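You operate a simulated robot arm through the tools that you are given. There is no shell and no other tool.

You run a simulated robot arm. Do the job below in one go: nothing can be reset, and whatever is moved stays where it is left.

## Task
Swap the one-dot socket's teal post for the cream post and lock it.
Fine: the old post goes into a free holder on the tray.

It is judged by the outcome, as a careful person would: the job done as asked, and still so three seconds after it is handed in. It fails if anything else is knocked over, pushed out of place, dropped, spilled or broken.

## Robot
A 6-joint arm with a fingered hand, fixed in place. Base frame: the origin is at the foot of the arm, x ahead of it, y to its left, z up. Readings come in mm, rad, newtons and seconds.
With the tool pointing down near the work surface it reaches from about 300 to 700 mm from the base axis. Its first joint turns from -2.897 to 2.897 rad. Payload 4 kg.
The tool frame sits at the grasp point between the pads (the TCP): z along the fingers, y along the line on which they close. The tips reach 22 mm beyond it. Largest opening 112 mm; the body of the gripper starts 60 mm behind the TCP. The gripper is a hand of 4 fingers: y runs from the thumb to the fingers, the wrist lies at [0, 0, -218] in the tool frame.
Orientation is told as [roll, pitch, yaw] about the base's x, y, z axes, in that order, counted from this pose: with the fingers straight down and closing along the base's y, the tool's x points along the base's -x, its y along +y and its z along -z.

## Interface
- The arm moves only by the tool arm_command. Its argument "deltas" is a list of rows, each a list of 2 entries, a list of its own where there are three numbers: the turn, a rotation vector about the base's x, y, z in rad, then the shift along the base's x, y, z in mm. In form: [[[wx, wy, wz], [dx, dy, dz]], ...]. A call has 1 to 20 rows; each row shifts and turns the commanded pose from where the row before left it. A row lasts 0.2 s, in which the tool goes at most 50 mm and 0.15 rad; a call with a longer step from one row to the next is refused whole. A pose out of reach is approached as far as the arm can. The call stops where the force on the tool passes 40 N (or 10 N more than at its start, if that is more) or the arm is blocked; 0.2 s more then pass. In this call time passes only in rows, and 0.2 s behind the last. It gives the time, the measured TCP pose, the force on the tool (base axes), the opening and the grip force at its end, in the units of the frame above (readings bear some noise), with the torque about the TCP (base axes, N m) and any sound that the robot's microphone picked up.
- Cameras (640 x 400 px; columns grow to the right, rows downward): "scene" is fixed at [230.5, 512.4, 1744.3]; the picture's right is [-0.94, -0.35, 0.00], its down [-0.21, 0.58, -0.79] and it looks along [0.27, -0.74, -0.62] (base axes); focal length 309 px, centre (320, 200). "wrist" rides on the gripper at [69, 4, -83] in the tool frame; the picture's right is [-0.06, 1.00, 0.00], its down [-0.76, -0.05, -0.64] and it looks along [-0.64, -0.04, 0.77] (tool axes); focal length 243 px, centre (320, 200). There is no depth. A picture from a camera that has moved, and an enlarged one, comes with that camera's place and axes in the base frame and with its lens. The place of the scene camera against the robot may be out by one fixed shift of up to 25 mm in any direction.
- snapshot(camera): a new picture of that camera. It takes no simulated time.
- move_fingers(finger1, finger2, finger3, thumb_bend): sets how far each is bent, from 0 (flat) to 1 (curled in); at 0.3 the hand is open as for a grip, at 0.7 the pads meet at the TCP. One left out holds its place. A second passes; each finger stops where it meets its share of the squeeze, and holds until it gets a number again. It is the only way to open and close the hand. It gives what a move gives, with no picture; readings hold the bend of each and the force on the fingers (four entries, about 0 where the hand has none), thumb and palm.
- enlarge(camera, box): a new picture of the part [left, top, right, bottom] of that camera's present view, enlarged. It takes no simulated time.
- hand_in(): hands the job in; it is judged then, once.

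Nothing tells you positions but the pictures and the camera data. Unless the task says otherwise, let go and move clear before handing in.

The tools are called after "Emit:" as a command line: name --argument value ..., lists and objects as JSON in quotes. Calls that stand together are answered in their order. arm_command: Moves the arm, as the interface text tells. Its arguments: {"type":"object","properties":{"deltas":{"type":"array","items":{"type":"array"}}},"required":["deltas"]} The other tools are called the same way: move_fingers (finger1, finger2, finger3, thumb_bend) moves the fingers one by one; snapshot (camera) takes a picture; enlarge (camera, box) takes an enlarged picture of a part of a camera's view; hand_in () hands the job in.

At the start:

```text
time_s: 0.0
tcp_pos: [319.8, -65.5, 1330.1]
tool_rot: [0.0, 0.0, 0.0]
force: [-0.5, -0.1, 0.3]
moment: [-0.02, 0.01, -0.02]
opening: 111.9
gripper_force: 0.1
shape: jaw
bend: [0.3, 0.3, 0.3, 0.3]
finger forces: [0.0, 0.0, 0.0, 0.1, 0.0, 0.1]
```

scene: 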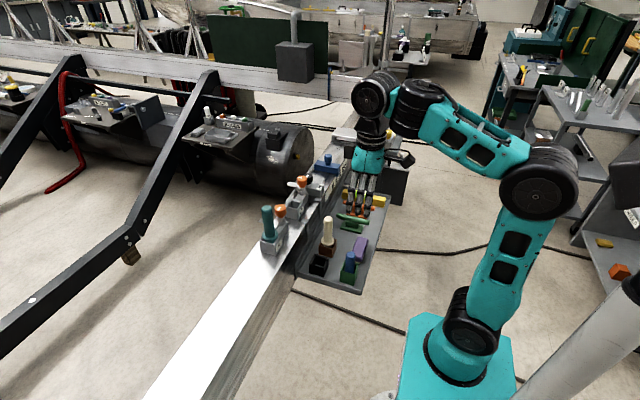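
wrist: 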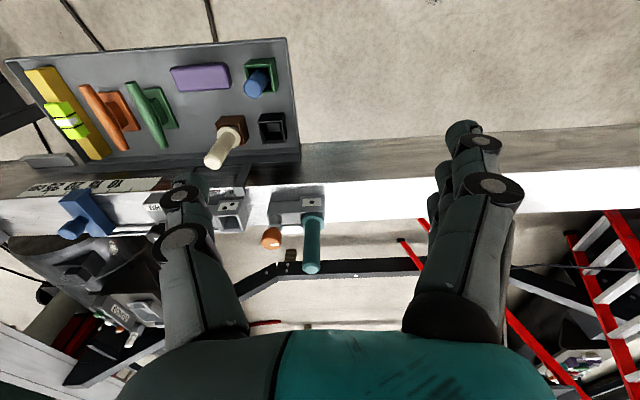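

I see a long rail with posts in sockets and a tray beside it with holders for the cream and blue posts. I'll look closer before I move anything.

Emit:
enlarge --camera "scene" --box '[240, 130, 400, 300]'

Emit:
enlarge --camera "wrist" --box '[0, 20, 340, 290]'

Emit:
enlarge --camera "wrist" --box '[180, 100, 360, 290]'

Emit:
enlarge --camera "scene" --box '[250, 190, 320, 270]'

```text
2.35 times, centred on (320, 215) of scene
camera zoom: at [230.5, 512.4, 1744.3], right [-0.94, -0.35, 0.0], down [-0.21, 0.58, -0.79], along [0.27, -0.74, -0.62], focal length 726 px, centre (320, 165)
```

zoom: 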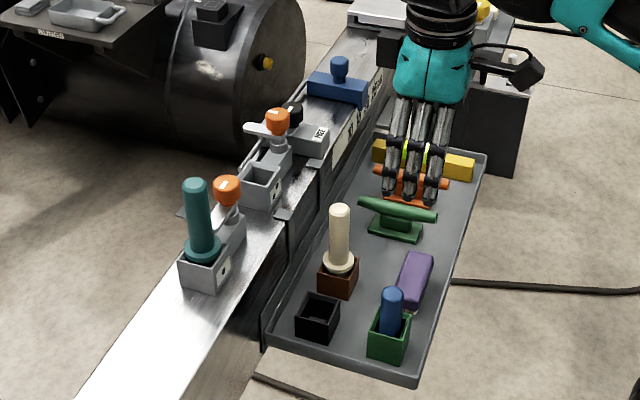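

```text
1.48 times, centred on (170, 155) of wrist
camera zoom: at [251.6, -63.2, 1412.1], right [0.06, 1.0, 0.0], down [0.76, -0.05, 0.64], along [0.64, -0.04, -0.77], focal length 359 px, centre (542, 267)
```

zoom: 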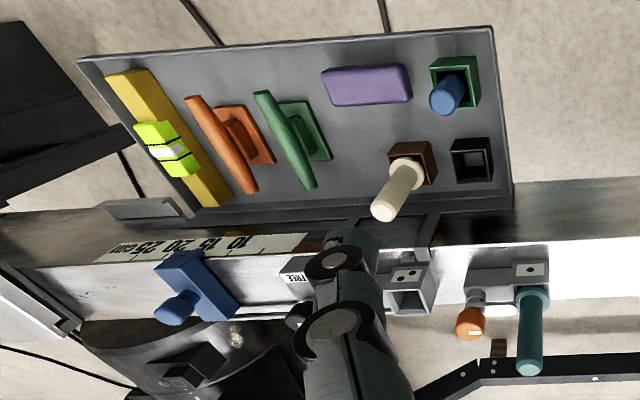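

```text
2.11 times, centred on (270, 195) of wrist
camera zoom: at [251.6, -63.2, 1412.1], right [0.06, 1.0, 0.0], down [0.76, -0.05, 0.64], along [0.64, -0.04, -0.77], focal length 511 px, centre (425, 210)
```

zoom: 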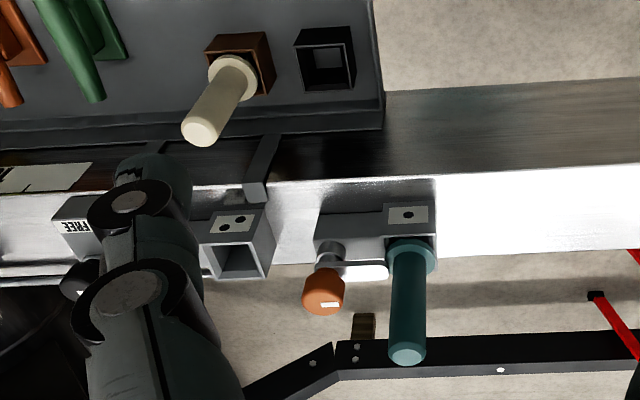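

```text
5.00 times, centred on (285, 230) of scene
camera zoom: at [230.5, 512.4, 1744.3], right [-0.94, -0.35, 0.0], down [-0.21, 0.58, -0.79], along [0.27, -0.74, -0.62], focal length 1543 px, centre (495, 50)
```

zoom: 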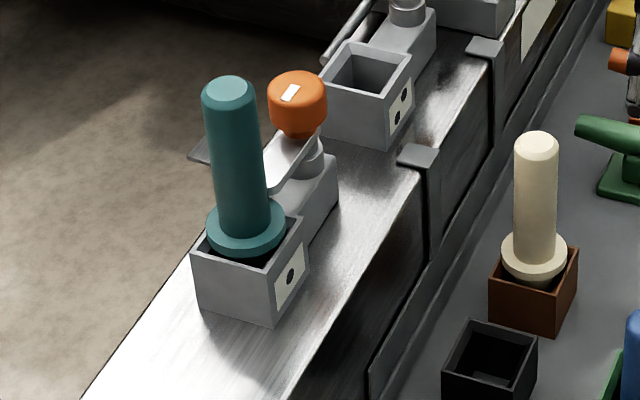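

The teal post stands at about (624, -101), with its collar near z 1041 and its top near z 1154. I'll move the wrist camera nearer, staying high, to study the sockets and the lock.

Emit:
arm_command --deltas '[[[0, 0, 0], [40, -10, 0]], [[0, 0, 0], [40, -20, 0]], [[0, 0, 0], [40, -20, 0]]]'

Emit:
snapshot --camera "wrist"

Emit:
enlarge --camera "wrist" --box '[200, 60, 440, 210]'

Emit:
enlarge --camera "scene" --box '[255, 165, 325, 210]'

```text
time_s: 0.8
tcp_pos: [440.7, -116.9, 1328.5]
tool_rot: [-0.001, -0.001, 0.0]
force: [-0.5, -0.2, 0.0]
moment: [-0.03, -0.01, -0.02]
opening: 112.2
gripper_force: 0.0
shape: jaw
bend: [0.3, 0.3, 0.3, 0.3]
finger forces: [0.0, 0.0, 0.1, 0.0, 0.0, 0.1]
```

```text
taken
camera wrist: at [370.9, -113.3, 1410.2], right [0.06, 1.0, 0.0], down [0.76, -0.05, 0.64], along [0.64, -0.04, -0.77], focal length 243 px, centre (320, 200)
```

wrist: 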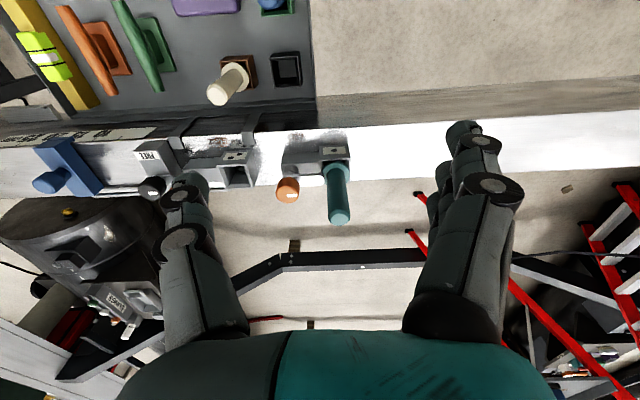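

```text
2.67 times, centred on (320, 135) of wrist
camera zoom: at [370.9, -113.3, 1410.2], right [0.06, 1.0, 0.0], down [0.76, -0.05, 0.64], along [0.64, -0.04, -0.77], focal length 647 px, centre (320, 373)
```

zoom: 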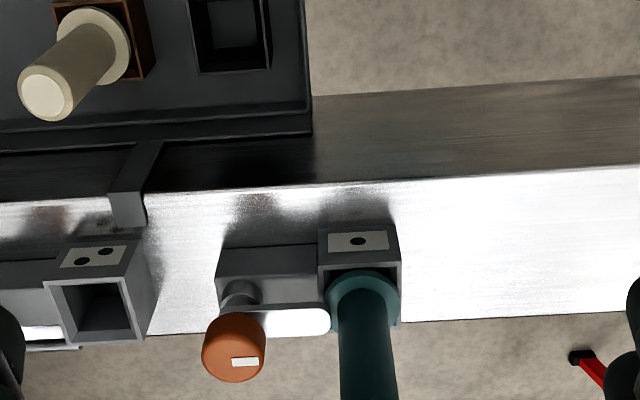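

```text
8.89 times, centred on (290, 188) of scene
camera zoom: at [230.5, 512.4, 1744.3], right [-0.94, -0.35, 0.0], down [-0.21, 0.58, -0.79], along [0.27, -0.74, -0.62], focal length 2744 px, centre (587, 311)
```

zoom: 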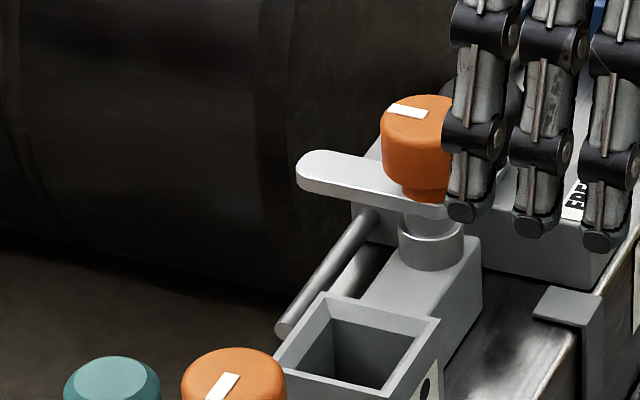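

The one-dot socket is locked: its orange knob's bar points at the post, about 80 mm away. The two-dot socket's bar is swung away to +x, which is unlocked. I'll take closer views to fix the knob and post positions.

Emit:
arm_command --deltas '[[[0, 0, 0], [30, -15, -20]], [[0, 0, 0], [30, -15, -20]], [[0, 0, 0], [20, -10, -20]], [[0, 0, 0], [0, 0, 0]]]'

Emit:
snapshot --camera "wrist"

Emit:
enlarge --camera "wrist" --box '[200, 80, 440, 230]'

Emit:
enlarge --camera "scene" --box '[255, 165, 325, 260]'

```text
time_s: 1.8
tcp_pos: [519.0, -156.1, 1267.3]
tool_rot: [0.002, -0.002, 0.0]
force: [0.5, 0.4, -0.1]
moment: [0.01, 0.0, 0.03]
opening: 111.8
gripper_force: 0.1
shape: jaw
bend: [0.3, 0.3, 0.3, 0.3]
finger forces: [0.0, 0.0, 0.0, 0.1, 0.0, 0.0]
```

```text
taken
camera wrist: at [450.9, -153.3, 1349.7], right [0.06, 1.0, 0.0], down [0.76, -0.05, 0.64], along [0.64, -0.04, -0.77], focal length 243 px, centre (320, 200)
```

wrist: 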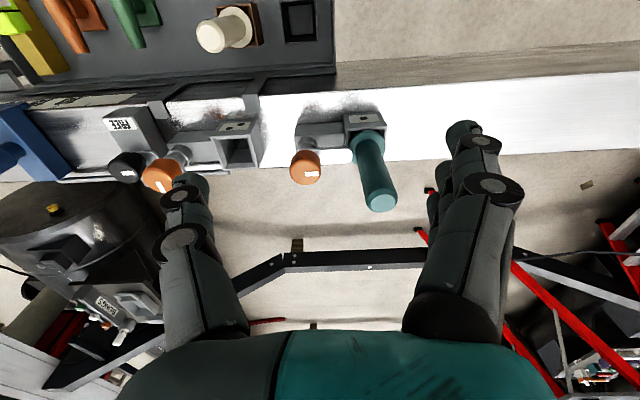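

```text
2.67 times, centred on (320, 155) of wrist
camera zoom: at [450.9, -153.3, 1349.7], right [0.06, 1.0, 0.0], down [0.76, -0.05, 0.64], along [0.64, -0.04, -0.77], focal length 647 px, centre (320, 320)
```

zoom: 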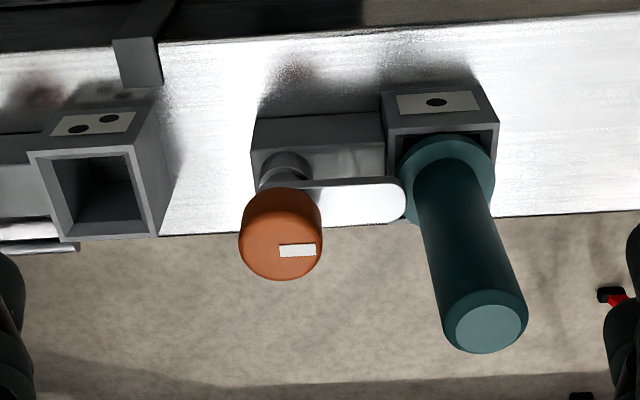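

```text
4.21 times, centred on (290, 212) of scene
camera zoom: at [230.5, 512.4, 1744.3], right [-0.94, -0.35, 0.0], down [-0.21, 0.58, -0.79], along [0.27, -0.74, -0.62], focal length 1300 px, centre (446, 147)
```

zoom: 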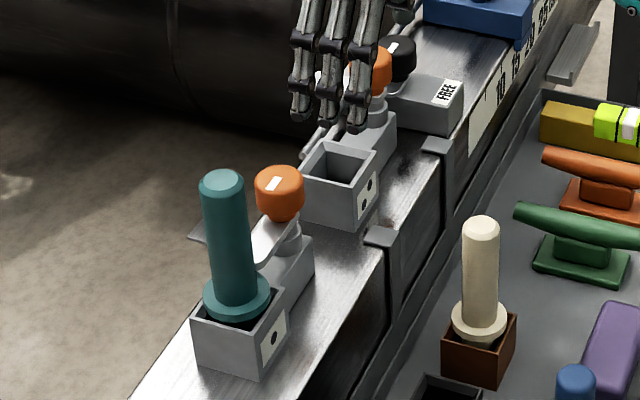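

The knob top sits near (616, -182) at z about 1095. I'll partly close the hand so it clears the post, then move above the knob and look again.

Emit:
move_fingers --finger1 0.43 --finger2 0.43 --finger3 0.43 --thumb_bend 0.43

Emit:
arm_command --deltas '[[[0, 0, 0], [33, -9, -10]], [[0, 0, 0], [33, -9, -20]], [[0, 0, 0], [31, -9, -25]], [[0, 0, 0], [0, 0, 0]]]'

Emit:
snapshot --camera "wrist"

Emit:
enlarge --camera "scene" --box '[240, 150, 330, 260]'

```text
time_s: 2.8
tcp_pos: [518.2, -156.6, 1267.9]
tool_rot: [0.0, 0.001, 0.0]
force: [0.4, 0.0, -0.4]
moment: [-0.01, 0.0, -0.03]
opening: 78.4
gripper_force: 0.1
shape: fingers
bend: [0.43, 0.43, 0.43, 0.43]
finger forces: [0.0, 0.0, 0.1, 0.0, 0.0, 0.0]
```

```text
time_s: 3.8
tcp_pos: [595.5, -179.3, 1199.2]
tool_rot: [0.003, 0.0, 0.001]
force: [0.2, 0.4, 0.3]
moment: [0.0, -0.02, -0.05]
opening: 78.3
gripper_force: 0.1
shape: fingers
bend: [0.43, 0.43, 0.43, 0.43]
finger forces: [0.0, 0.0, 0.0, 0.0, 0.1, 0.0]
out of reach, approached as far as the arm can: row 2, 3
```

```text
taken
camera wrist: at [527.2, -176.0, 1281.9], right [0.06, 1.0, 0.0], down [0.77, -0.05, 0.64], along [0.64, -0.04, -0.77], focal length 243 px, centre (320, 200)
```

wrist: 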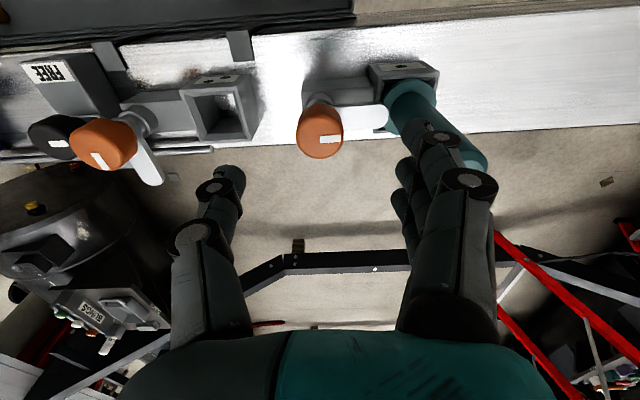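

```text
3.64 times, centred on (285, 205) of scene
camera zoom: at [230.5, 512.4, 1744.3], right [-0.94, -0.35, 0.0], down [-0.21, 0.58, -0.79], along [0.27, -0.74, -0.62], focal length 1122 px, centre (447, 182)
```

zoom: 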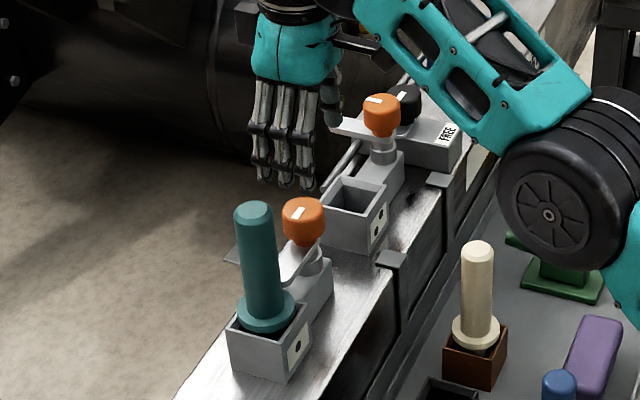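

The knob axis looks to be near (618, -181), with its top at z about 1096. The arm is at its reach limit at this height, so I'll narrow the hand a bit, go lower and check where I am.

Emit:
move_fingers --finger1 0.5 --finger2 0.5 --finger3 0.5 --thumb_bend 0.5

Emit:
arm_command --deltas '[[[0, 0, 0], [0, 0, -15]], [[0, 0, 0], [0, 0, -15]], [[0, 0, 0], [0, 0, -10]], [[0, 0, 0], [0, 0, 0]]]'

Emit:
snapshot --camera "wrist"

Emit:
enlarge --camera "scene" --box '[240, 150, 330, 260]'

```text
time_s: 4.8
tcp_pos: [595.3, -179.2, 1199.8]
tool_rot: [0.001, -0.001, -0.002]
force: [0.5, 0.2, 0.7]
moment: [-0.01, 0.03, 0.02]
opening: 58.3
gripper_force: 0.1
shape: fingers
bend: [0.5, 0.5, 0.5, 0.5]
finger forces: [0.0, 0.1, 0.0, 0.0, 0.0, 0.1]
```

```text
time_s: 5.8
tcp_pos: [596.9, -178.2, 1161.8]
tool_rot: [0.0, -0.002, -0.001]
force: [0.3, -0.7, 0.8]
moment: [0.03, 0.03, 0.02]
opening: 58.1
gripper_force: 0.0
shape: fingers
bend: [0.5, 0.5, 0.5, 0.5]
finger forces: [0.1, 0.0, 0.0, 0.0, 0.0, 0.0]
```

```text
taken
camera wrist: at [528.7, -175.0, 1244.1], right [0.06, 1.0, 0.0], down [0.76, -0.05, 0.64], along [0.64, -0.04, -0.77], focal length 243 px, centre (320, 200)
```

wrist: 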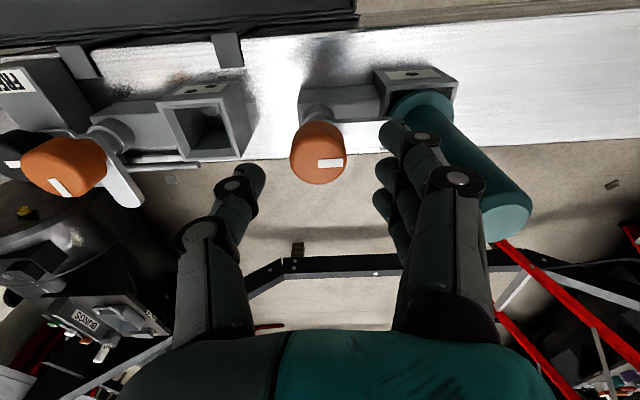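

```text
3.64 times, centred on (285, 205) of scene
camera zoom: at [230.5, 512.4, 1744.3], right [-0.94, -0.35, 0.0], down [-0.21, 0.58, -0.79], along [0.27, -0.74, -0.62], focal length 1122 px, centre (447, 182)
```

zoom: 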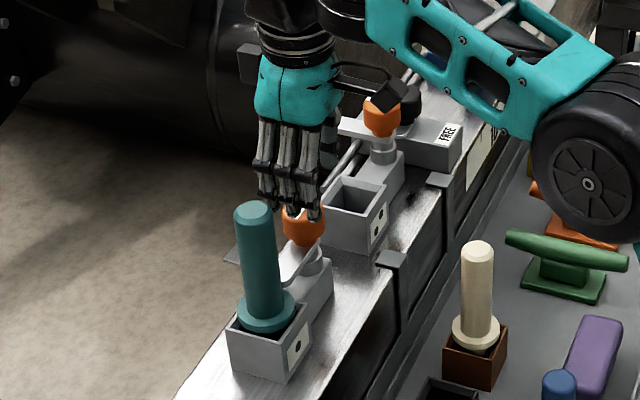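

The hand is now at (597, -178, 1162) and the knob lies slightly further out. I'll move above its axis, lower a little and check the alignment.

Emit:
arm_command --deltas '[[[0, 0, 0], [10, -1, -10]], [[0, 0, 0], [10, -1, -12]], [[0, 0, 0], [0, 0, 0]]]'

Emit:
snapshot --camera "wrist"

Emit:
enlarge --camera "scene" --box '[260, 160, 320, 235]'

```text
time_s: 6.6
tcp_pos: [618.3, -180.0, 1139.3]
tool_rot: [0.0, 0.001, -0.001]
force: [0.5, -0.7, -0.5]
moment: [0.0, -0.01, 0.0]
opening: 58.4
gripper_force: 0.1
shape: fingers
bend: [0.5, 0.5, 0.5, 0.5]
finger forces: [0.0, 0.0, 0.1, 0.0, 0.0, 0.0]
```

```text
taken
camera wrist: at [549.2, -177.9, 1221.4], right [0.06, 1.0, 0.0], down [0.76, -0.05, 0.64], along [0.64, -0.04, -0.77], focal length 243 px, centre (320, 200)
```

wrist: 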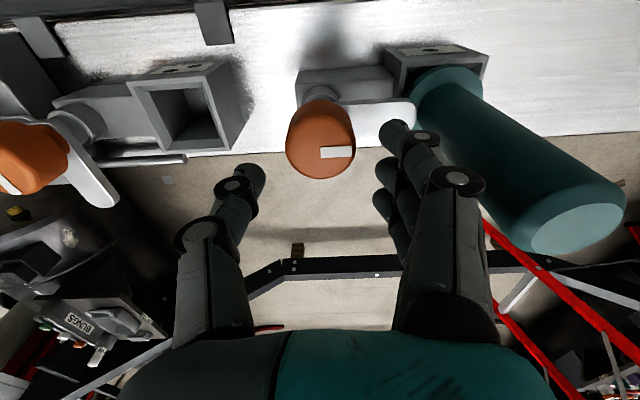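

```text
5.33 times, centred on (290, 198) of scene
camera zoom: at [230.5, 512.4, 1744.3], right [-0.94, -0.35, 0.0], down [-0.21, 0.58, -0.79], along [0.27, -0.74, -0.62], focal length 1646 px, centre (480, 213)
```

zoom: 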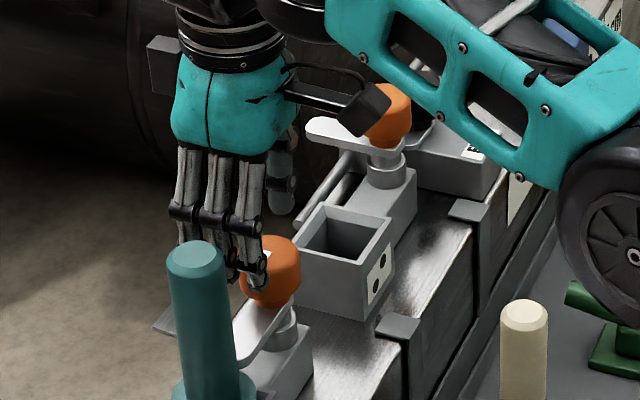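

The fingers straddle the knob. Its axis is about (615, -181.5), top z about 1098. I'll shift 3 mm back and go down around it carefully.

Emit:
arm_command --deltas '[[[0, 0, 0], [-3, -1.5, -10]], [[0, 0, 0], [0, 0, -12]], [[0, 0, 0], [0, 0, -12]], [[0, 0, 0], [0, 0, -8]], [[0, 0, 0], [0, 0, 0]]]'

Emit:
snapshot --camera "wrist"

Emit:
enlarge --camera "scene" --box '[260, 160, 320, 235]'

```text
time_s: 7.8
tcp_pos: [614.9, -183.4, 1101.3]
tool_rot: [-0.002, -0.004, 0.001]
force: [-0.1, -0.5, 24.3]
moment: [0.9, 0.14, 0.0]
opening: 58.4
gripper_force: 11.9
shape: fingers
bend: [0.52, 0.51, 0.5, 0.5]
finger forces: [12.4, 11.5, 0.0, 0.1, 0.1, 0.0]
```

```text
taken
camera wrist: at [546.7, -179.8, 1183.0], right [0.06, 1.0, 0.0], down [0.76, -0.05, 0.65], along [0.65, -0.04, -0.76], focal length 243 px, centre (320, 200)
```

wrist: 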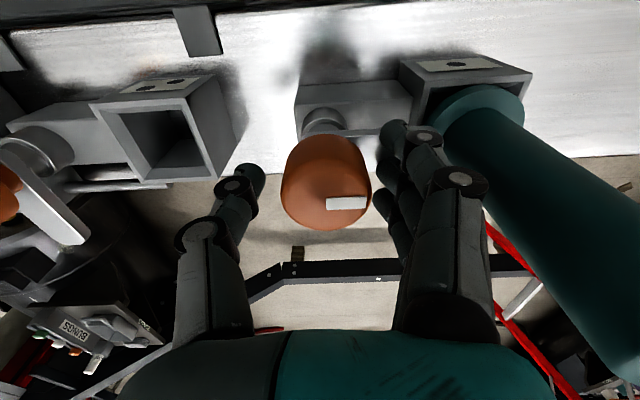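

```text
5.33 times, centred on (290, 198) of scene
camera zoom: at [230.5, 512.4, 1744.3], right [-0.94, -0.35, 0.0], down [-0.21, 0.58, -0.79], along [0.27, -0.74, -0.62], focal length 1646 px, centre (480, 213)
```

zoom: 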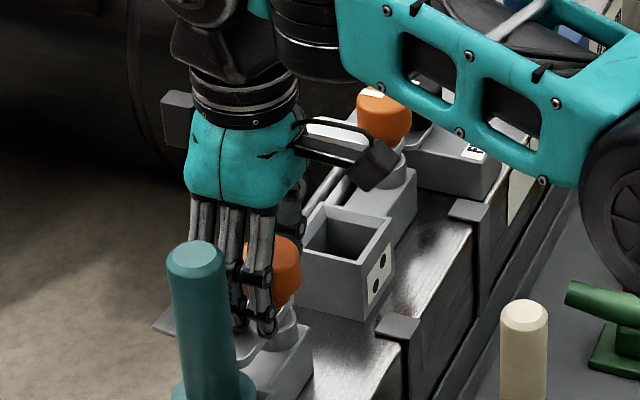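

The fingertips are resting lightly on the lock bar. I'll lift a few millimetres to take that load off before gripping the knob.

Emit:
arm_command --deltas '[[[0, 0, 0], [0, 1.5, 6]], [[0, 0, 0], [0, 0, 0]]]'

```text
time_s: 8.4
tcp_pos: [614.4, -181.2, 1105.2]
tool_rot: [0.002, 0.001, 0.0]
force: [0.0, -0.5, -0.7]
moment: [-0.01, 0.02, 0.01]
opening: 58.2
gripper_force: 0.0
shape: fingers
bend: [0.5, 0.5, 0.5, 0.5]
finger forces: [0.0, 0.1, 0.1, 0.1, 0.1, 0.1]
```

I'm clear of the bar now, so I'll grip the knob.

Emit:
move_fingers --finger1 0.64 --finger2 0.64 --finger3 0.64 --thumb_bend 0.64

Emit:
snapshot --camera "wrist"

Emit:
enlarge --camera "scene" --box '[260, 160, 320, 235]'

```text
time_s: 9.4
tcp_pos: [617.0, -182.0, 1104.9]
tool_rot: [-0.001, -0.001, 0.001]
force: [-1.6, 2.0, -4.8]
moment: [0.03, 0.03, 0.01]
opening: 32.7
gripper_force: 5.1
shape: fingers
bend: [0.6, 0.58, 0.64, 0.61]
finger forces: [2.6, 3.9, 0.1, 0.0, 4.7, 0.0]
```

```text
taken
camera wrist: at [546.7, -178.1, 1187.6], right [0.06, 1.0, 0.0], down [0.77, -0.05, 0.64], along [0.64, -0.04, -0.77], focal length 243 px, centre (320, 200)
```

wrist: 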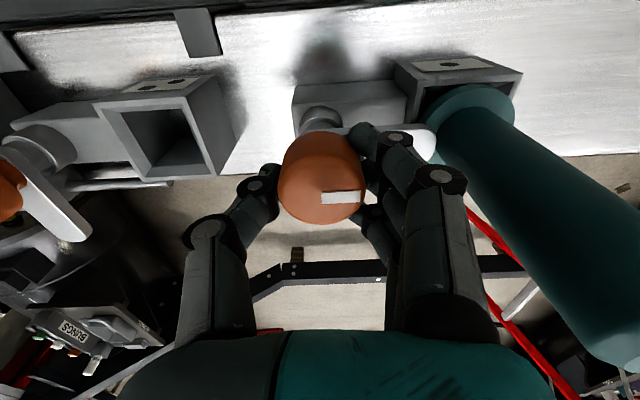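

```text
5.33 times, centred on (290, 198) of scene
camera zoom: at [230.5, 512.4, 1744.3], right [-0.94, -0.35, 0.0], down [-0.21, 0.58, -0.79], along [0.27, -0.74, -0.62], focal length 1646 px, centre (480, 213)
```

zoom: 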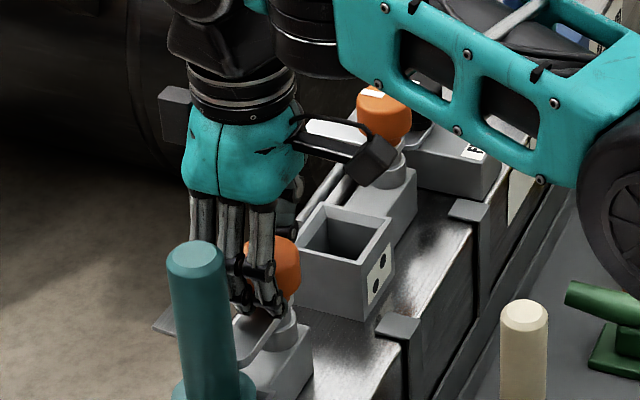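

Finger 3 missed the knob, so its axis must be several mm nearer the base, at x about 610. I'll release, shift and grip again.

Emit:
move_fingers --finger1 0.5 --finger2 0.5 --finger3 0.5 --thumb_bend 0.5

Emit:
arm_command --deltas '[[[0, 0, 0], [-6, 0, 0]], [[0, 0, 0], [0, 0, 0]]]'

Emit:
move_fingers --finger1 0.64 --finger2 0.64 --finger3 0.64 --thumb_bend 0.64

Emit:
snapshot --camera "wrist"

```text
time_s: 10.4
tcp_pos: [615.3, -181.3, 1106.3]
tool_rot: [0.0, 0.001, 0.001]
force: [-0.3, -0.3, -0.1]
moment: [0.0, -0.01, -0.02]
opening: 57.1
gripper_force: 0.1
shape: fingers
bend: [0.5, 0.5, 0.5, 0.5]
finger forces: [0.0, 0.0, 0.0, 0.1, 0.0, 0.1]
```

```text
time_s: 11.0
tcp_pos: [609.0, -181.2, 1105.7]
tool_rot: [0.001, 0.001, 0.001]
force: [0.7, -0.2, -1.0]
moment: [0.01, 0.01, -0.02]
opening: 56.6
gripper_force: 0.0
shape: fingers
bend: [0.5, 0.5, 0.5, 0.5]
finger forces: [0.1, 0.1, 0.1, 0.1, 0.0, 0.0]
```

```text
time_s: 12.0
tcp_pos: [608.8, -179.7, 1104.7]
tool_rot: [0.001, -0.001, 0.001]
force: [-0.7, -0.5, -1.0]
moment: [-0.02, 0.06, 0.02]
opening: 29.4
gripper_force: 5.8
shape: fingers
bend: [0.63, 0.57, 0.62, 0.6]
finger forces: [0.3, 4.0, 0.7, 0.0, 6.1, 0.1]
```

```text
taken
camera wrist: at [540.7, -177.6, 1187.5], right [0.06, 1.0, 0.0], down [0.76, -0.05, 0.64], along [0.64, -0.04, -0.77], focal length 243 px, centre (320, 200)
```

wrist: 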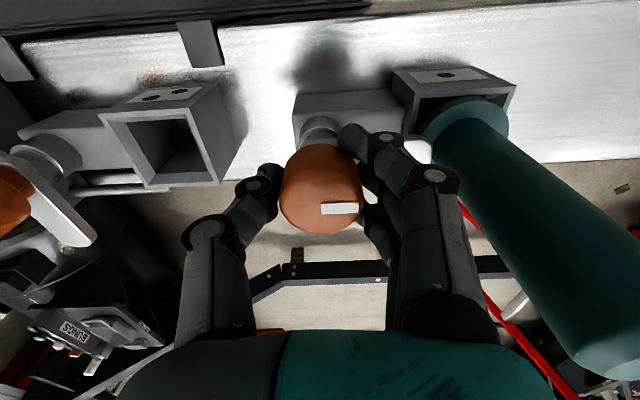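

The grip is centred now, so I'll squeeze firmer and turn the knob clockwise (from +y towards +x) in small steps to unlock.

Emit:
move_fingers --finger1 0.72 --finger2 0.72 --finger3 0.72 --thumb_bend 0.72

Emit:
arm_command --deltas '[[[0, 0, -0.1], [0, 0, 0]], [[0, 0, -0.1], [0, 0, 0]], [[0, 0, -0.1], [0, 0, 0]], [[0, 0, 0], [0, 0, 0]]]'

Emit:
snapshot --camera "wrist"

Emit:
enlarge --camera "scene" --box '[260, 160, 320, 235]'

```text
time_s: 13.0
tcp_pos: [609.6, -180.4, 1105.0]
tool_rot: [0.001, 0.0, -0.001]
force: [-2.9, 2.0, -7.0]
moment: [0.07, 0.05, 0.05]
opening: 26.0
gripper_force: 15.6
shape: fingers
bend: [0.68, 0.59, 0.66, 0.63]
finger forces: [4.7, 6.7, 5.5, 0.0, 13.8, 0.0]
```

```text
time_s: 14.0
tcp_pos: [609.1, -180.2, 1106.0]
tool_rot: [0.0, 0.003, -0.301]
force: [-9.3, 2.4, -8.6]
moment: [0.07, 0.14, -0.02]
opening: 25.9
gripper_force: 16.4
shape: fingers
bend: [0.68, 0.59, 0.67, 0.63]
finger forces: [7.9, 6.1, 4.1, 0.1, 14.9, 0.0]
```

```text
taken
camera wrist: at [545.8, -156.7, 1187.5], right [0.36, 0.93, 0.0], down [0.72, -0.27, 0.64], along [0.6, -0.23, -0.77], focal length 243 px, centre (320, 200)
```

wrist: 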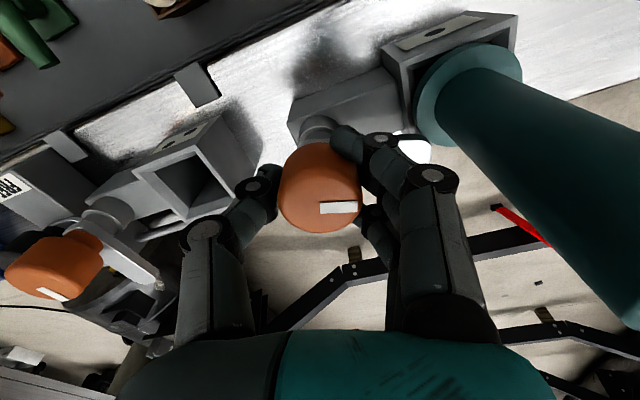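

```text
5.33 times, centred on (290, 198) of scene
camera zoom: at [230.5, 512.4, 1744.3], right [-0.94, -0.35, 0.0], down [-0.21, 0.58, -0.79], along [0.27, -0.74, -0.62], focal length 1646 px, centre (480, 213)
```

zoom: 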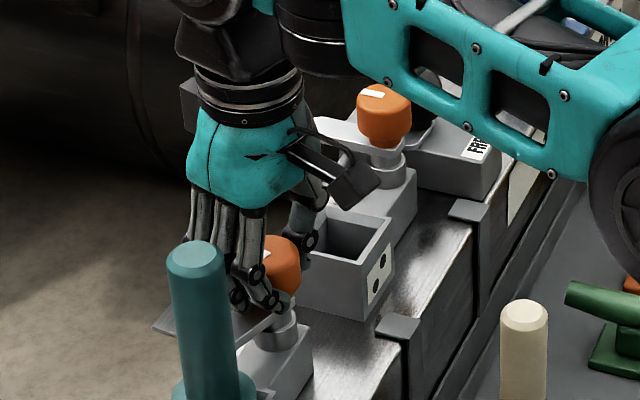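

The knob is turning with the hand. I'll carry on with the turn.

Emit:
arm_command --deltas '[[[0, 0, -0.1], [-0.5, 0.2, 0]], [[0, 0, -0.1], [-0.5, 0.2, 0]], [[0, 0, -0.1], [-0.3, 0.2, 0]], [[0, 0, -0.1], [-0.2, 0.2, 0]], [[0, 0, -0.1], [-0.2, 0.2, 0]], [[0, 0, -0.1], [-0.2, 0.2, 0]], [[0, 0, 0], [0, 0, 0]]]'

Emit:
snapshot --camera "wrist"

Emit:
enlarge --camera "scene" --box '[260, 160, 320, 235]'

```text
time_s: 15.6
tcp_pos: [609.3, -180.2, 1105.6]
tool_rot: [-0.001, -0.001, -0.901]
force: [8.2, -4.7, -9.0]
moment: [-0.06, -0.18, 0.0]
opening: 25.3
gripper_force: 15.1
shape: fingers
bend: [0.69, 0.58, 0.67, 0.64]
finger forces: [3.3, 6.8, 9.3, 0.0, 11.5, 0.0]
```

```text
taken
camera wrist: at [570.1, -123.3, 1187.5], right [0.82, 0.57, 0.0], down [0.44, -0.63, 0.64], along [0.37, -0.53, -0.77], focal length 243 px, centre (320, 200)
```

wrist: 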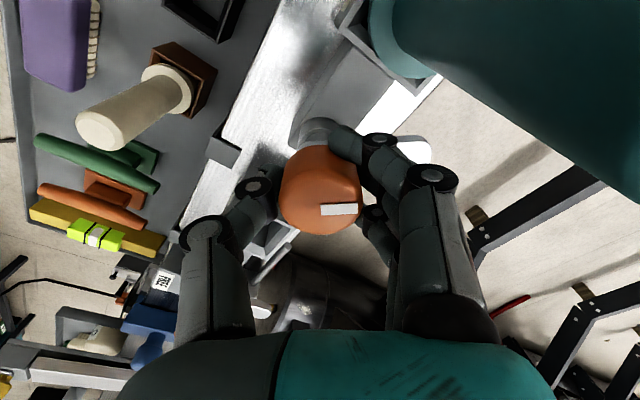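

```text
5.33 times, centred on (290, 198) of scene
camera zoom: at [230.5, 512.4, 1744.3], right [-0.94, -0.35, 0.0], down [-0.21, 0.58, -0.79], along [0.27, -0.74, -0.62], focal length 1646 px, centre (480, 213)
```

zoom: 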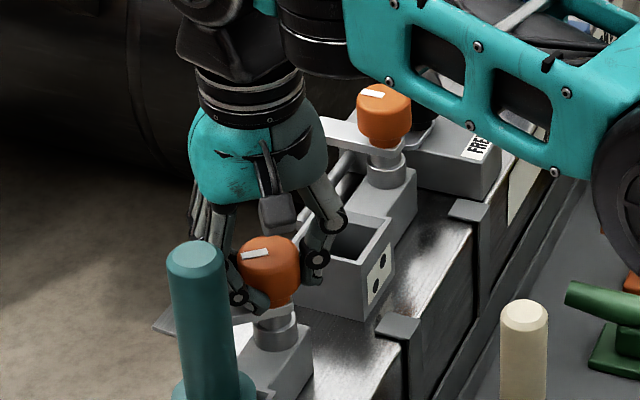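

The bar has swung about 52°. Turning further would bring the wrist camera over the tall post, so I'll release, rotate the hand back and grip again for the rest.

Emit:
move_fingers --finger1 0.5 --finger2 0.5 --finger3 0.5 --thumb_bend 0.5

Emit:
arm_command --deltas '[[[0, 0, 0.12], [0, 0, 0]], [[0, 0, 0.12], [0, 0, 0]], [[0, 0, 0.12], [0, 0, 0]], [[0, 0, 0.12], [0, 0, 0]], [[0, 0, 0.12], [0, 0, 0]], [[0, 0, 0.12], [0, 0, 0]], [[0, 0, 0.12], [0, 0, 0]], [[0, 0, 0.12], [0, 0, 0]], [[0, 0, 0.12], [0, 0, 0]], [[0, 0, 0.12], [0, 0, 0]], [[0, 0, 0], [0, 0, 0]]]'

Emit:
snapshot --camera "wrist"

Emit:
enlarge --camera "scene" --box '[260, 160, 320, 235]'

```text
time_s: 16.6
tcp_pos: [608.8, -179.1, 1105.9]
tool_rot: [0.0, -0.001, -0.9]
force: [0.9, 0.1, 0.3]
moment: [-0.02, -0.03, -0.01]
opening: 56.6
gripper_force: 0.0
shape: fingers
bend: [0.5, 0.5, 0.5, 0.5]
finger forces: [0.0, 0.0, 0.1, 0.0, 0.1, 0.0]
```

```text
time_s: 19.0
tcp_pos: [607.2, -177.8, 1105.2]
tool_rot: [0.0, -0.001, 0.299]
force: [0.4, -0.2, 0.4]
moment: [0.0, 0.01, 0.01]
opening: 56.5
gripper_force: 0.2
shape: fingers
bend: [0.5, 0.5, 0.5, 0.5]
finger forces: [0.1, 0.1, 0.0, 0.0, 0.0, 0.1]
```

```text
taken
camera wrist: at [541.6, -196.3, 1187.5], right [-0.24, 0.97, 0.0], down [0.74, 0.18, 0.64], along [0.62, 0.15, -0.77], focal length 243 px, centre (320, 200)
```

wrist: 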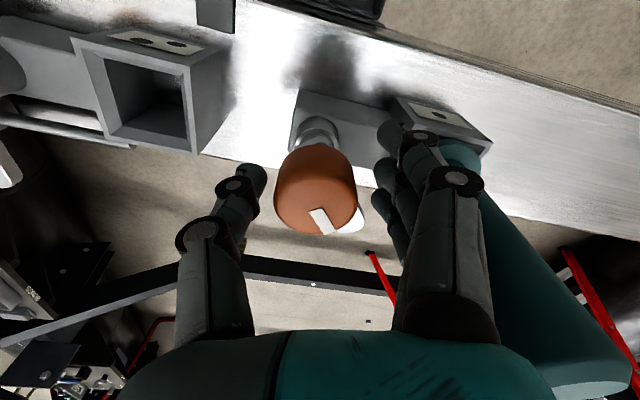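

```text
5.33 times, centred on (290, 198) of scene
camera zoom: at [230.5, 512.4, 1744.3], right [-0.94, -0.35, 0.0], down [-0.21, 0.58, -0.79], along [0.27, -0.74, -0.62], focal length 1646 px, centre (480, 213)
```

zoom: 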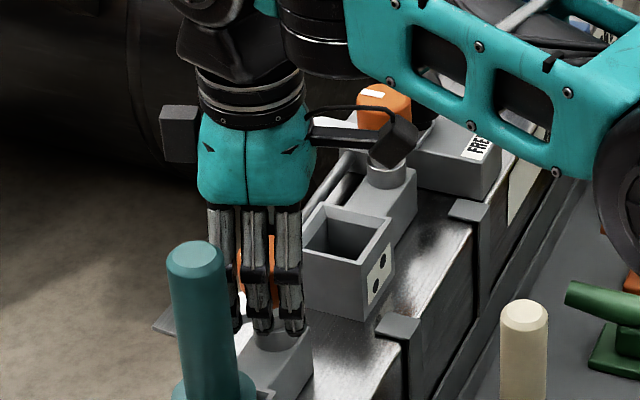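

The knob held its place at the part-turn. I'll grip again and turn the remaining 38° or so.

Emit:
move_fingers --finger1 0.72 --finger2 0.72 --finger3 0.72 --thumb_bend 0.72

Emit:
arm_command --deltas '[[[0, 0, -0.1], [0, 0, 0]], [[0, 0, -0.1], [0, 0, 0]], [[0, 0, -0.1], [0, 0, 0]], [[0, 0, -0.1], [0, 0, 0]], [[0, 0, -0.1], [0, 0, 0]], [[0, 0, -0.1], [0, 0, 0]], [[0, 0, -0.07], [0, 0, 0]], [[0, 0, 0], [0, 0, 0]]]'

Emit:
snapshot --camera "wrist"

Emit:
enlarge --camera "scene" --box '[260, 160, 320, 235]'

```text
time_s: 20.0
tcp_pos: [608.2, -178.1, 1104.7]
tool_rot: [-0.002, 0.0, 0.3]
force: [-0.8, -3.4, -7.3]
moment: [-0.04, 0.0, -0.01]
opening: 25.6
gripper_force: 14.9
shape: fingers
bend: [0.7, 0.6, 0.67, 0.62]
finger forces: [3.4, 6.1, 4.7, 0.0, 15.9, 0.0]
```

```text
time_s: 21.8
tcp_pos: [608.8, -179.7, 1104.8]
tool_rot: [0.0, -0.001, -0.371]
force: [5.1, 3.0, -11.4]
moment: [0.16, -0.08, 0.03]
opening: 24.8
gripper_force: 15.5
shape: fingers
bend: [0.7, 0.59, 0.67, 0.63]
finger forces: [3.9, 7.6, 6.9, 0.1, 12.0, 0.0]
```

```text
taken
camera wrist: at [546.6, -151.1, 1187.6], right [0.42, 0.91, 0.0], down [0.7, -0.32, 0.64], along [0.58, -0.27, -0.77], focal length 243 px, centre (320, 200)
```

wrist: 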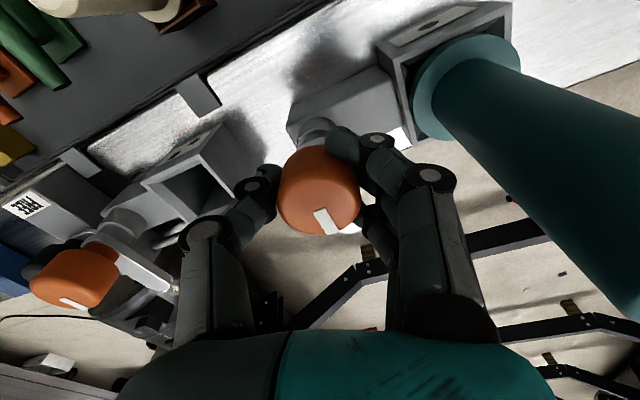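

```text
5.33 times, centred on (290, 198) of scene
camera zoom: at [230.5, 512.4, 1744.3], right [-0.94, -0.35, 0.0], down [-0.21, 0.58, -0.79], along [0.27, -0.74, -0.62], focal length 1646 px, centre (480, 213)
```

zoom: 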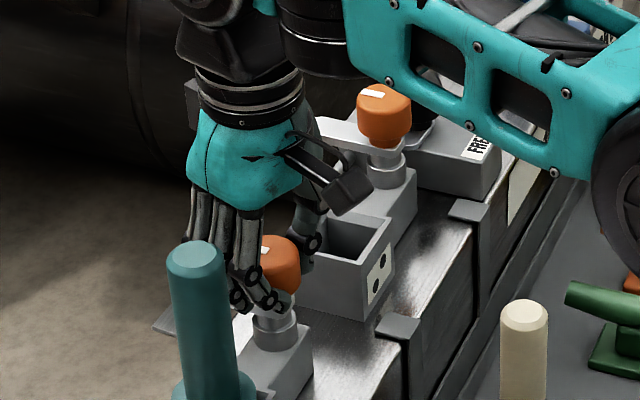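

The knob turned with the hand again. I'll release, straighten the hand, rise straight up and check the bar's angle.

Emit:
move_fingers --finger1 0.48 --finger2 0.48 --finger3 0.48 --thumb_bend 0.48

Emit:
arm_command --deltas '[[[0, 0, 0], [0, 0, 15]], [[0, 0, 0], [0, 0, 20]], [[0, 0, 0.1], [0, 0, 20]], [[0, 0, 0.13], [-20, 0, 20]], [[0, 0, 0.14], [-30, 0, 10]], [[0, 0, 0], [-20, 30, 0]], [[0, 0, 0], [0, 0, 0]]]'

Emit:
snapshot --camera "wrist"

Emit:
enlarge --camera "scene" --box '[250, 150, 330, 250]'

```text
time_s: 22.8
tcp_pos: [608.4, -179.2, 1106.4]
tool_rot: [0.001, 0.0, -0.372]
force: [0.5, 0.0, 0.2]
moment: [0.01, 0.03, -0.01]
opening: 62.3
gripper_force: 0.1
shape: fingers
bend: [0.48, 0.48, 0.48, 0.48]
finger forces: [0.0, 0.0, 0.0, 0.0, 0.0, 0.0]
```

```text
time_s: 24.4
tcp_pos: [534.8, -148.9, 1190.6]
tool_rot: [0.0, -0.001, -0.001]
force: [0.4, 0.3, 0.2]
moment: [-0.01, 0.0, 0.0]
opening: 62.3
gripper_force: 0.1
shape: fingers
bend: [0.48, 0.48, 0.48, 0.48]
finger forces: [0.1, 0.0, 0.1, 0.0, 0.0, 0.0]
```

```text
taken
camera wrist: at [466.5, -145.7, 1272.8], right [0.06, 1.0, 0.0], down [0.76, -0.05, 0.64], along [0.64, -0.04, -0.77], focal length 243 px, centre (320, 200)
```

wrist: 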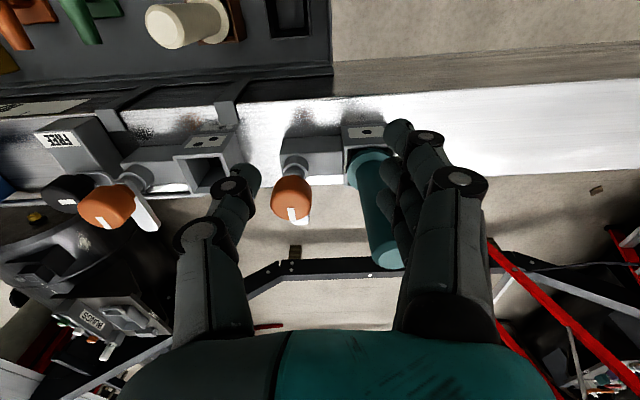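

```text
4.00 times, centred on (290, 200) of scene
camera zoom: at [230.5, 512.4, 1744.3], right [-0.94, -0.35, 0.0], down [-0.21, 0.58, -0.79], along [0.27, -0.74, -0.62], focal length 1235 px, centre (440, 200)
```

zoom: 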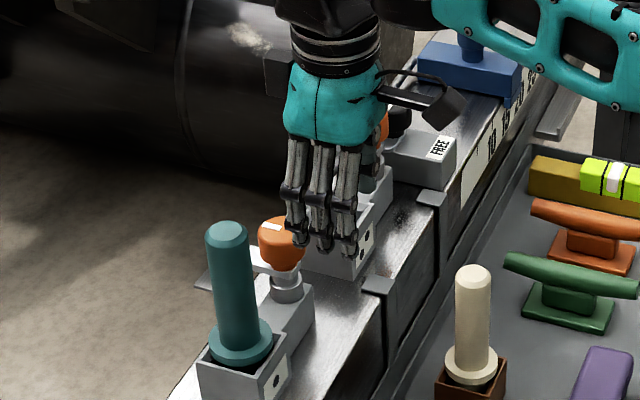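

The bar now points away from the post, so the socket is unlocked. Next I'll line up in front of the teal post at gripping height and check.

Emit:
move_fingers --finger1 0.43 --finger2 0.43 --finger3 0.43 --thumb_bend 0.43

Emit:
arm_command --deltas '[[[0, 0, 0], [-10, 25, 0]], [[0, 0, 0], [-10, 24, -10]], [[0, 0, 0], [0, 0, -25]], [[0, 0, 0], [0, 0, -20]], [[0, 0, 0], [0, 0, 0]]]'

Emit:
snapshot --camera "wrist"

Emit:
enlarge --camera "scene" --box '[250, 150, 330, 250]'

```text
time_s: 25.4
tcp_pos: [535.3, -148.5, 1190.7]
tool_rot: [0.0, 0.0, 0.001]
force: [-0.4, 0.4, -0.2]
moment: [-0.01, 0.01, 0.04]
opening: 76.1
gripper_force: 0.0
shape: fingers
bend: [0.43, 0.43, 0.43, 0.43]
finger forces: [0.0, 0.0, 0.0, 0.0, 0.0, 0.1]
```

```text
time_s: 26.6
tcp_pos: [517.4, -99.4, 1134.5]
tool_rot: [0.0, 0.0, 0.001]
force: [0.2, 1.2, 0.4]
moment: [-0.04, 0.06, 0.01]
opening: 76.6
gripper_force: 0.0
shape: fingers
bend: [0.43, 0.43, 0.43, 0.43]
finger forces: [0.1, 0.0, 0.1, 0.0, 0.1, 0.0]
```

```text
taken
camera wrist: at [449.4, -96.2, 1217.1], right [0.06, 1.0, 0.0], down [0.76, -0.05, 0.64], along [0.64, -0.04, -0.77], focal length 243 px, centre (320, 200)
```

wrist: 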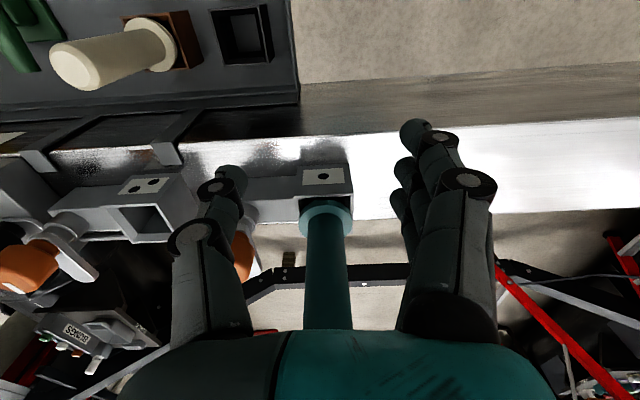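

```text
4.00 times, centred on (290, 200) of scene
camera zoom: at [230.5, 512.4, 1744.3], right [-0.94, -0.35, 0.0], down [-0.21, 0.58, -0.79], along [0.27, -0.74, -0.62], focal length 1235 px, centre (440, 200)
```

zoom: 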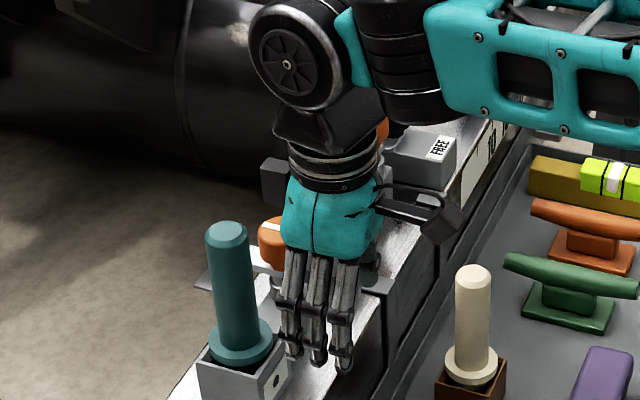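

The post is in line with the hand at y about -100. I'll advance towards it in small steps.

Emit:
arm_command --deltas '[[[0, 0, 0], [25, -0.5, 0]], [[0, 0, 0], [25, 0, 0]], [[0, 0, 0], [20, 0, 0]], [[0, 0, 0], [12, 0, 0]], [[0, 0, 0], [8, 0, 0]], [[0, 0, 0], [0, 0, 0]]]'

Emit:
snapshot --camera "wrist"

Emit:
enlarge --camera "scene" --box '[250, 150, 330, 250]'

```text
time_s: 28.0
tcp_pos: [607.6, -100.0, 1132.7]
tool_rot: [-0.002, 0.001, 0.0]
force: [-0.7, 1.6, -0.3]
moment: [0.01, -0.01, 0.01]
opening: 76.5
gripper_force: 0.1
shape: fingers
bend: [0.43, 0.43, 0.43, 0.43]
finger forces: [0.1, 0.0, 0.0, 0.0, 0.1, 0.0]
```

```text
taken
camera wrist: at [539.5, -96.3, 1216.2], right [0.06, 1.0, 0.0], down [0.77, -0.05, 0.64], along [0.64, -0.04, -0.77], focal length 243 px, centre (320, 200)
```

wrist: 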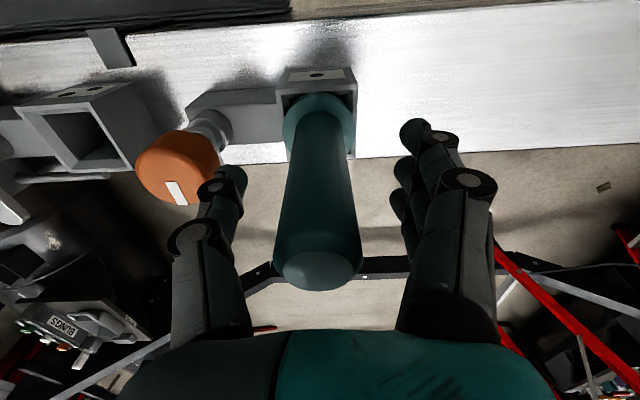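

```text
4.00 times, centred on (290, 200) of scene
camera zoom: at [230.5, 512.4, 1744.3], right [-0.94, -0.35, 0.0], down [-0.21, 0.58, -0.79], along [0.27, -0.74, -0.62], focal length 1235 px, centre (440, 200)
```

zoom: 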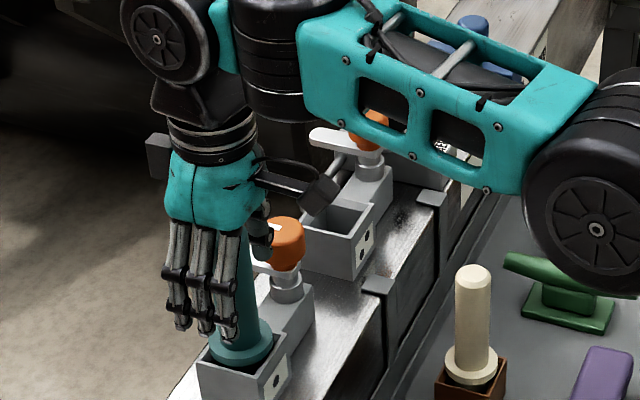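

The post is between the fingers and well centred. I'll lower slightly and close.

Emit:
arm_command --deltas '[[[0, 0, 0], [1, 0, -8]], [[0, 0, 0], [0, 0, 0]]]'

Emit:
move_fingers --finger1 0.62 --finger2 0.62 --finger3 0.62 --thumb_bend 0.62

Emit:
snapshot --camera "wrist"

```text
time_s: 28.6
tcp_pos: [607.8, -100.2, 1126.5]
tool_rot: [-0.001, 0.002, 0.0]
force: [-0.4, -0.4, 0.3]
moment: [0.03, 0.01, 0.02]
opening: 76.5
gripper_force: 0.0
shape: fingers
bend: [0.43, 0.43, 0.43, 0.43]
finger forces: [0.1, 0.0, 0.0, 0.1, 0.1, 0.0]
```

```text
time_s: 29.6
tcp_pos: [609.4, -100.3, 1125.9]
tool_rot: [0.0, 0.001, 0.001]
force: [0.3, -0.6, 0.1]
moment: [0.02, 0.03, -0.01]
opening: 29.3
gripper_force: 2.4
shape: fingers
bend: [0.62, 0.59, 0.62, 0.61]
finger forces: [0.0, 2.0, 0.0, 0.1, 2.1, 0.0]
```

```text
taken
camera wrist: at [539.9, -96.7, 1208.3], right [0.06, 1.0, 0.0], down [0.76, -0.05, 0.64], along [0.64, -0.04, -0.77], focal length 243 px, centre (320, 200)
```

wrist: 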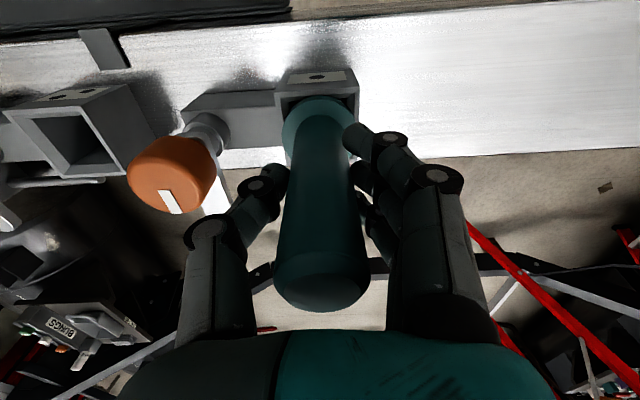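

The post is touched by both sides and centred. I'll grip firmly, watching which fingers take the load.

Emit:
move_fingers --finger1 0.76 --finger2 0.76 --finger3 0.76 --thumb_bend 0.76

Emit:
arm_command --deltas '[[[0, 0, 0], [0, 0, 4]], [[0, 0, 0], [0, 0, 6]], [[0, 0, 0], [0, 0, 8]], [[0, 0, 0], [0, 0, 0]]]'

Emit:
snapshot --camera "wrist"

Emit:
enlarge --camera "scene" --box '[250, 150, 330, 250]'

```text
time_s: 30.6
tcp_pos: [608.5, -100.3, 1126.0]
tool_rot: [0.0, 0.0, 0.0]
force: [0.2, -0.5, -0.2]
moment: [-0.01, -0.02, -0.01]
opening: 13.4
gripper_force: 15.8
shape: fingers
bend: [0.75, 0.59, 0.68, 0.66]
finger forces: [2.1, 7.5, 6.4, 0.0, 15.2, 0.1]
```

```text
time_s: 31.6
tcp_pos: [609.0, -100.5, 1145.8]
tool_rot: [0.0, 0.0, -0.001]
force: [-0.4, 0.4, -1.9]
moment: [0.03, -0.02, 0.0]
opening: 13.2
gripper_force: 15.8
shape: fingers
bend: [0.75, 0.59, 0.68, 0.66]
finger forces: [2.0, 7.4, 6.4, 0.1, 15.1, 0.1]
```

```text
taken
camera wrist: at [540.7, -97.7, 1227.7], right [0.06, 1.0, 0.0], down [0.76, -0.05, 0.64], along [0.64, -0.04, -0.77], focal length 243 px, centre (320, 200)
```

wrist: 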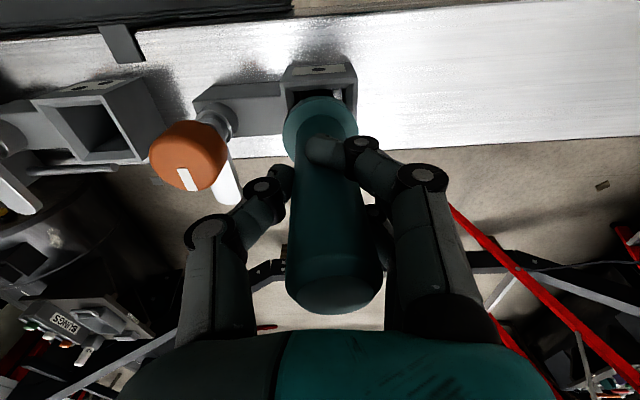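

```text
4.00 times, centred on (290, 200) of scene
camera zoom: at [230.5, 512.4, 1744.3], right [-0.94, -0.35, 0.0], down [-0.21, 0.58, -0.79], along [0.27, -0.74, -0.62], focal length 1235 px, centre (440, 200)
```

zoom: 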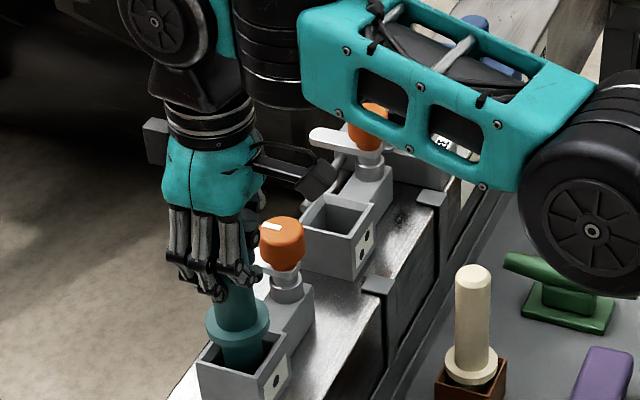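

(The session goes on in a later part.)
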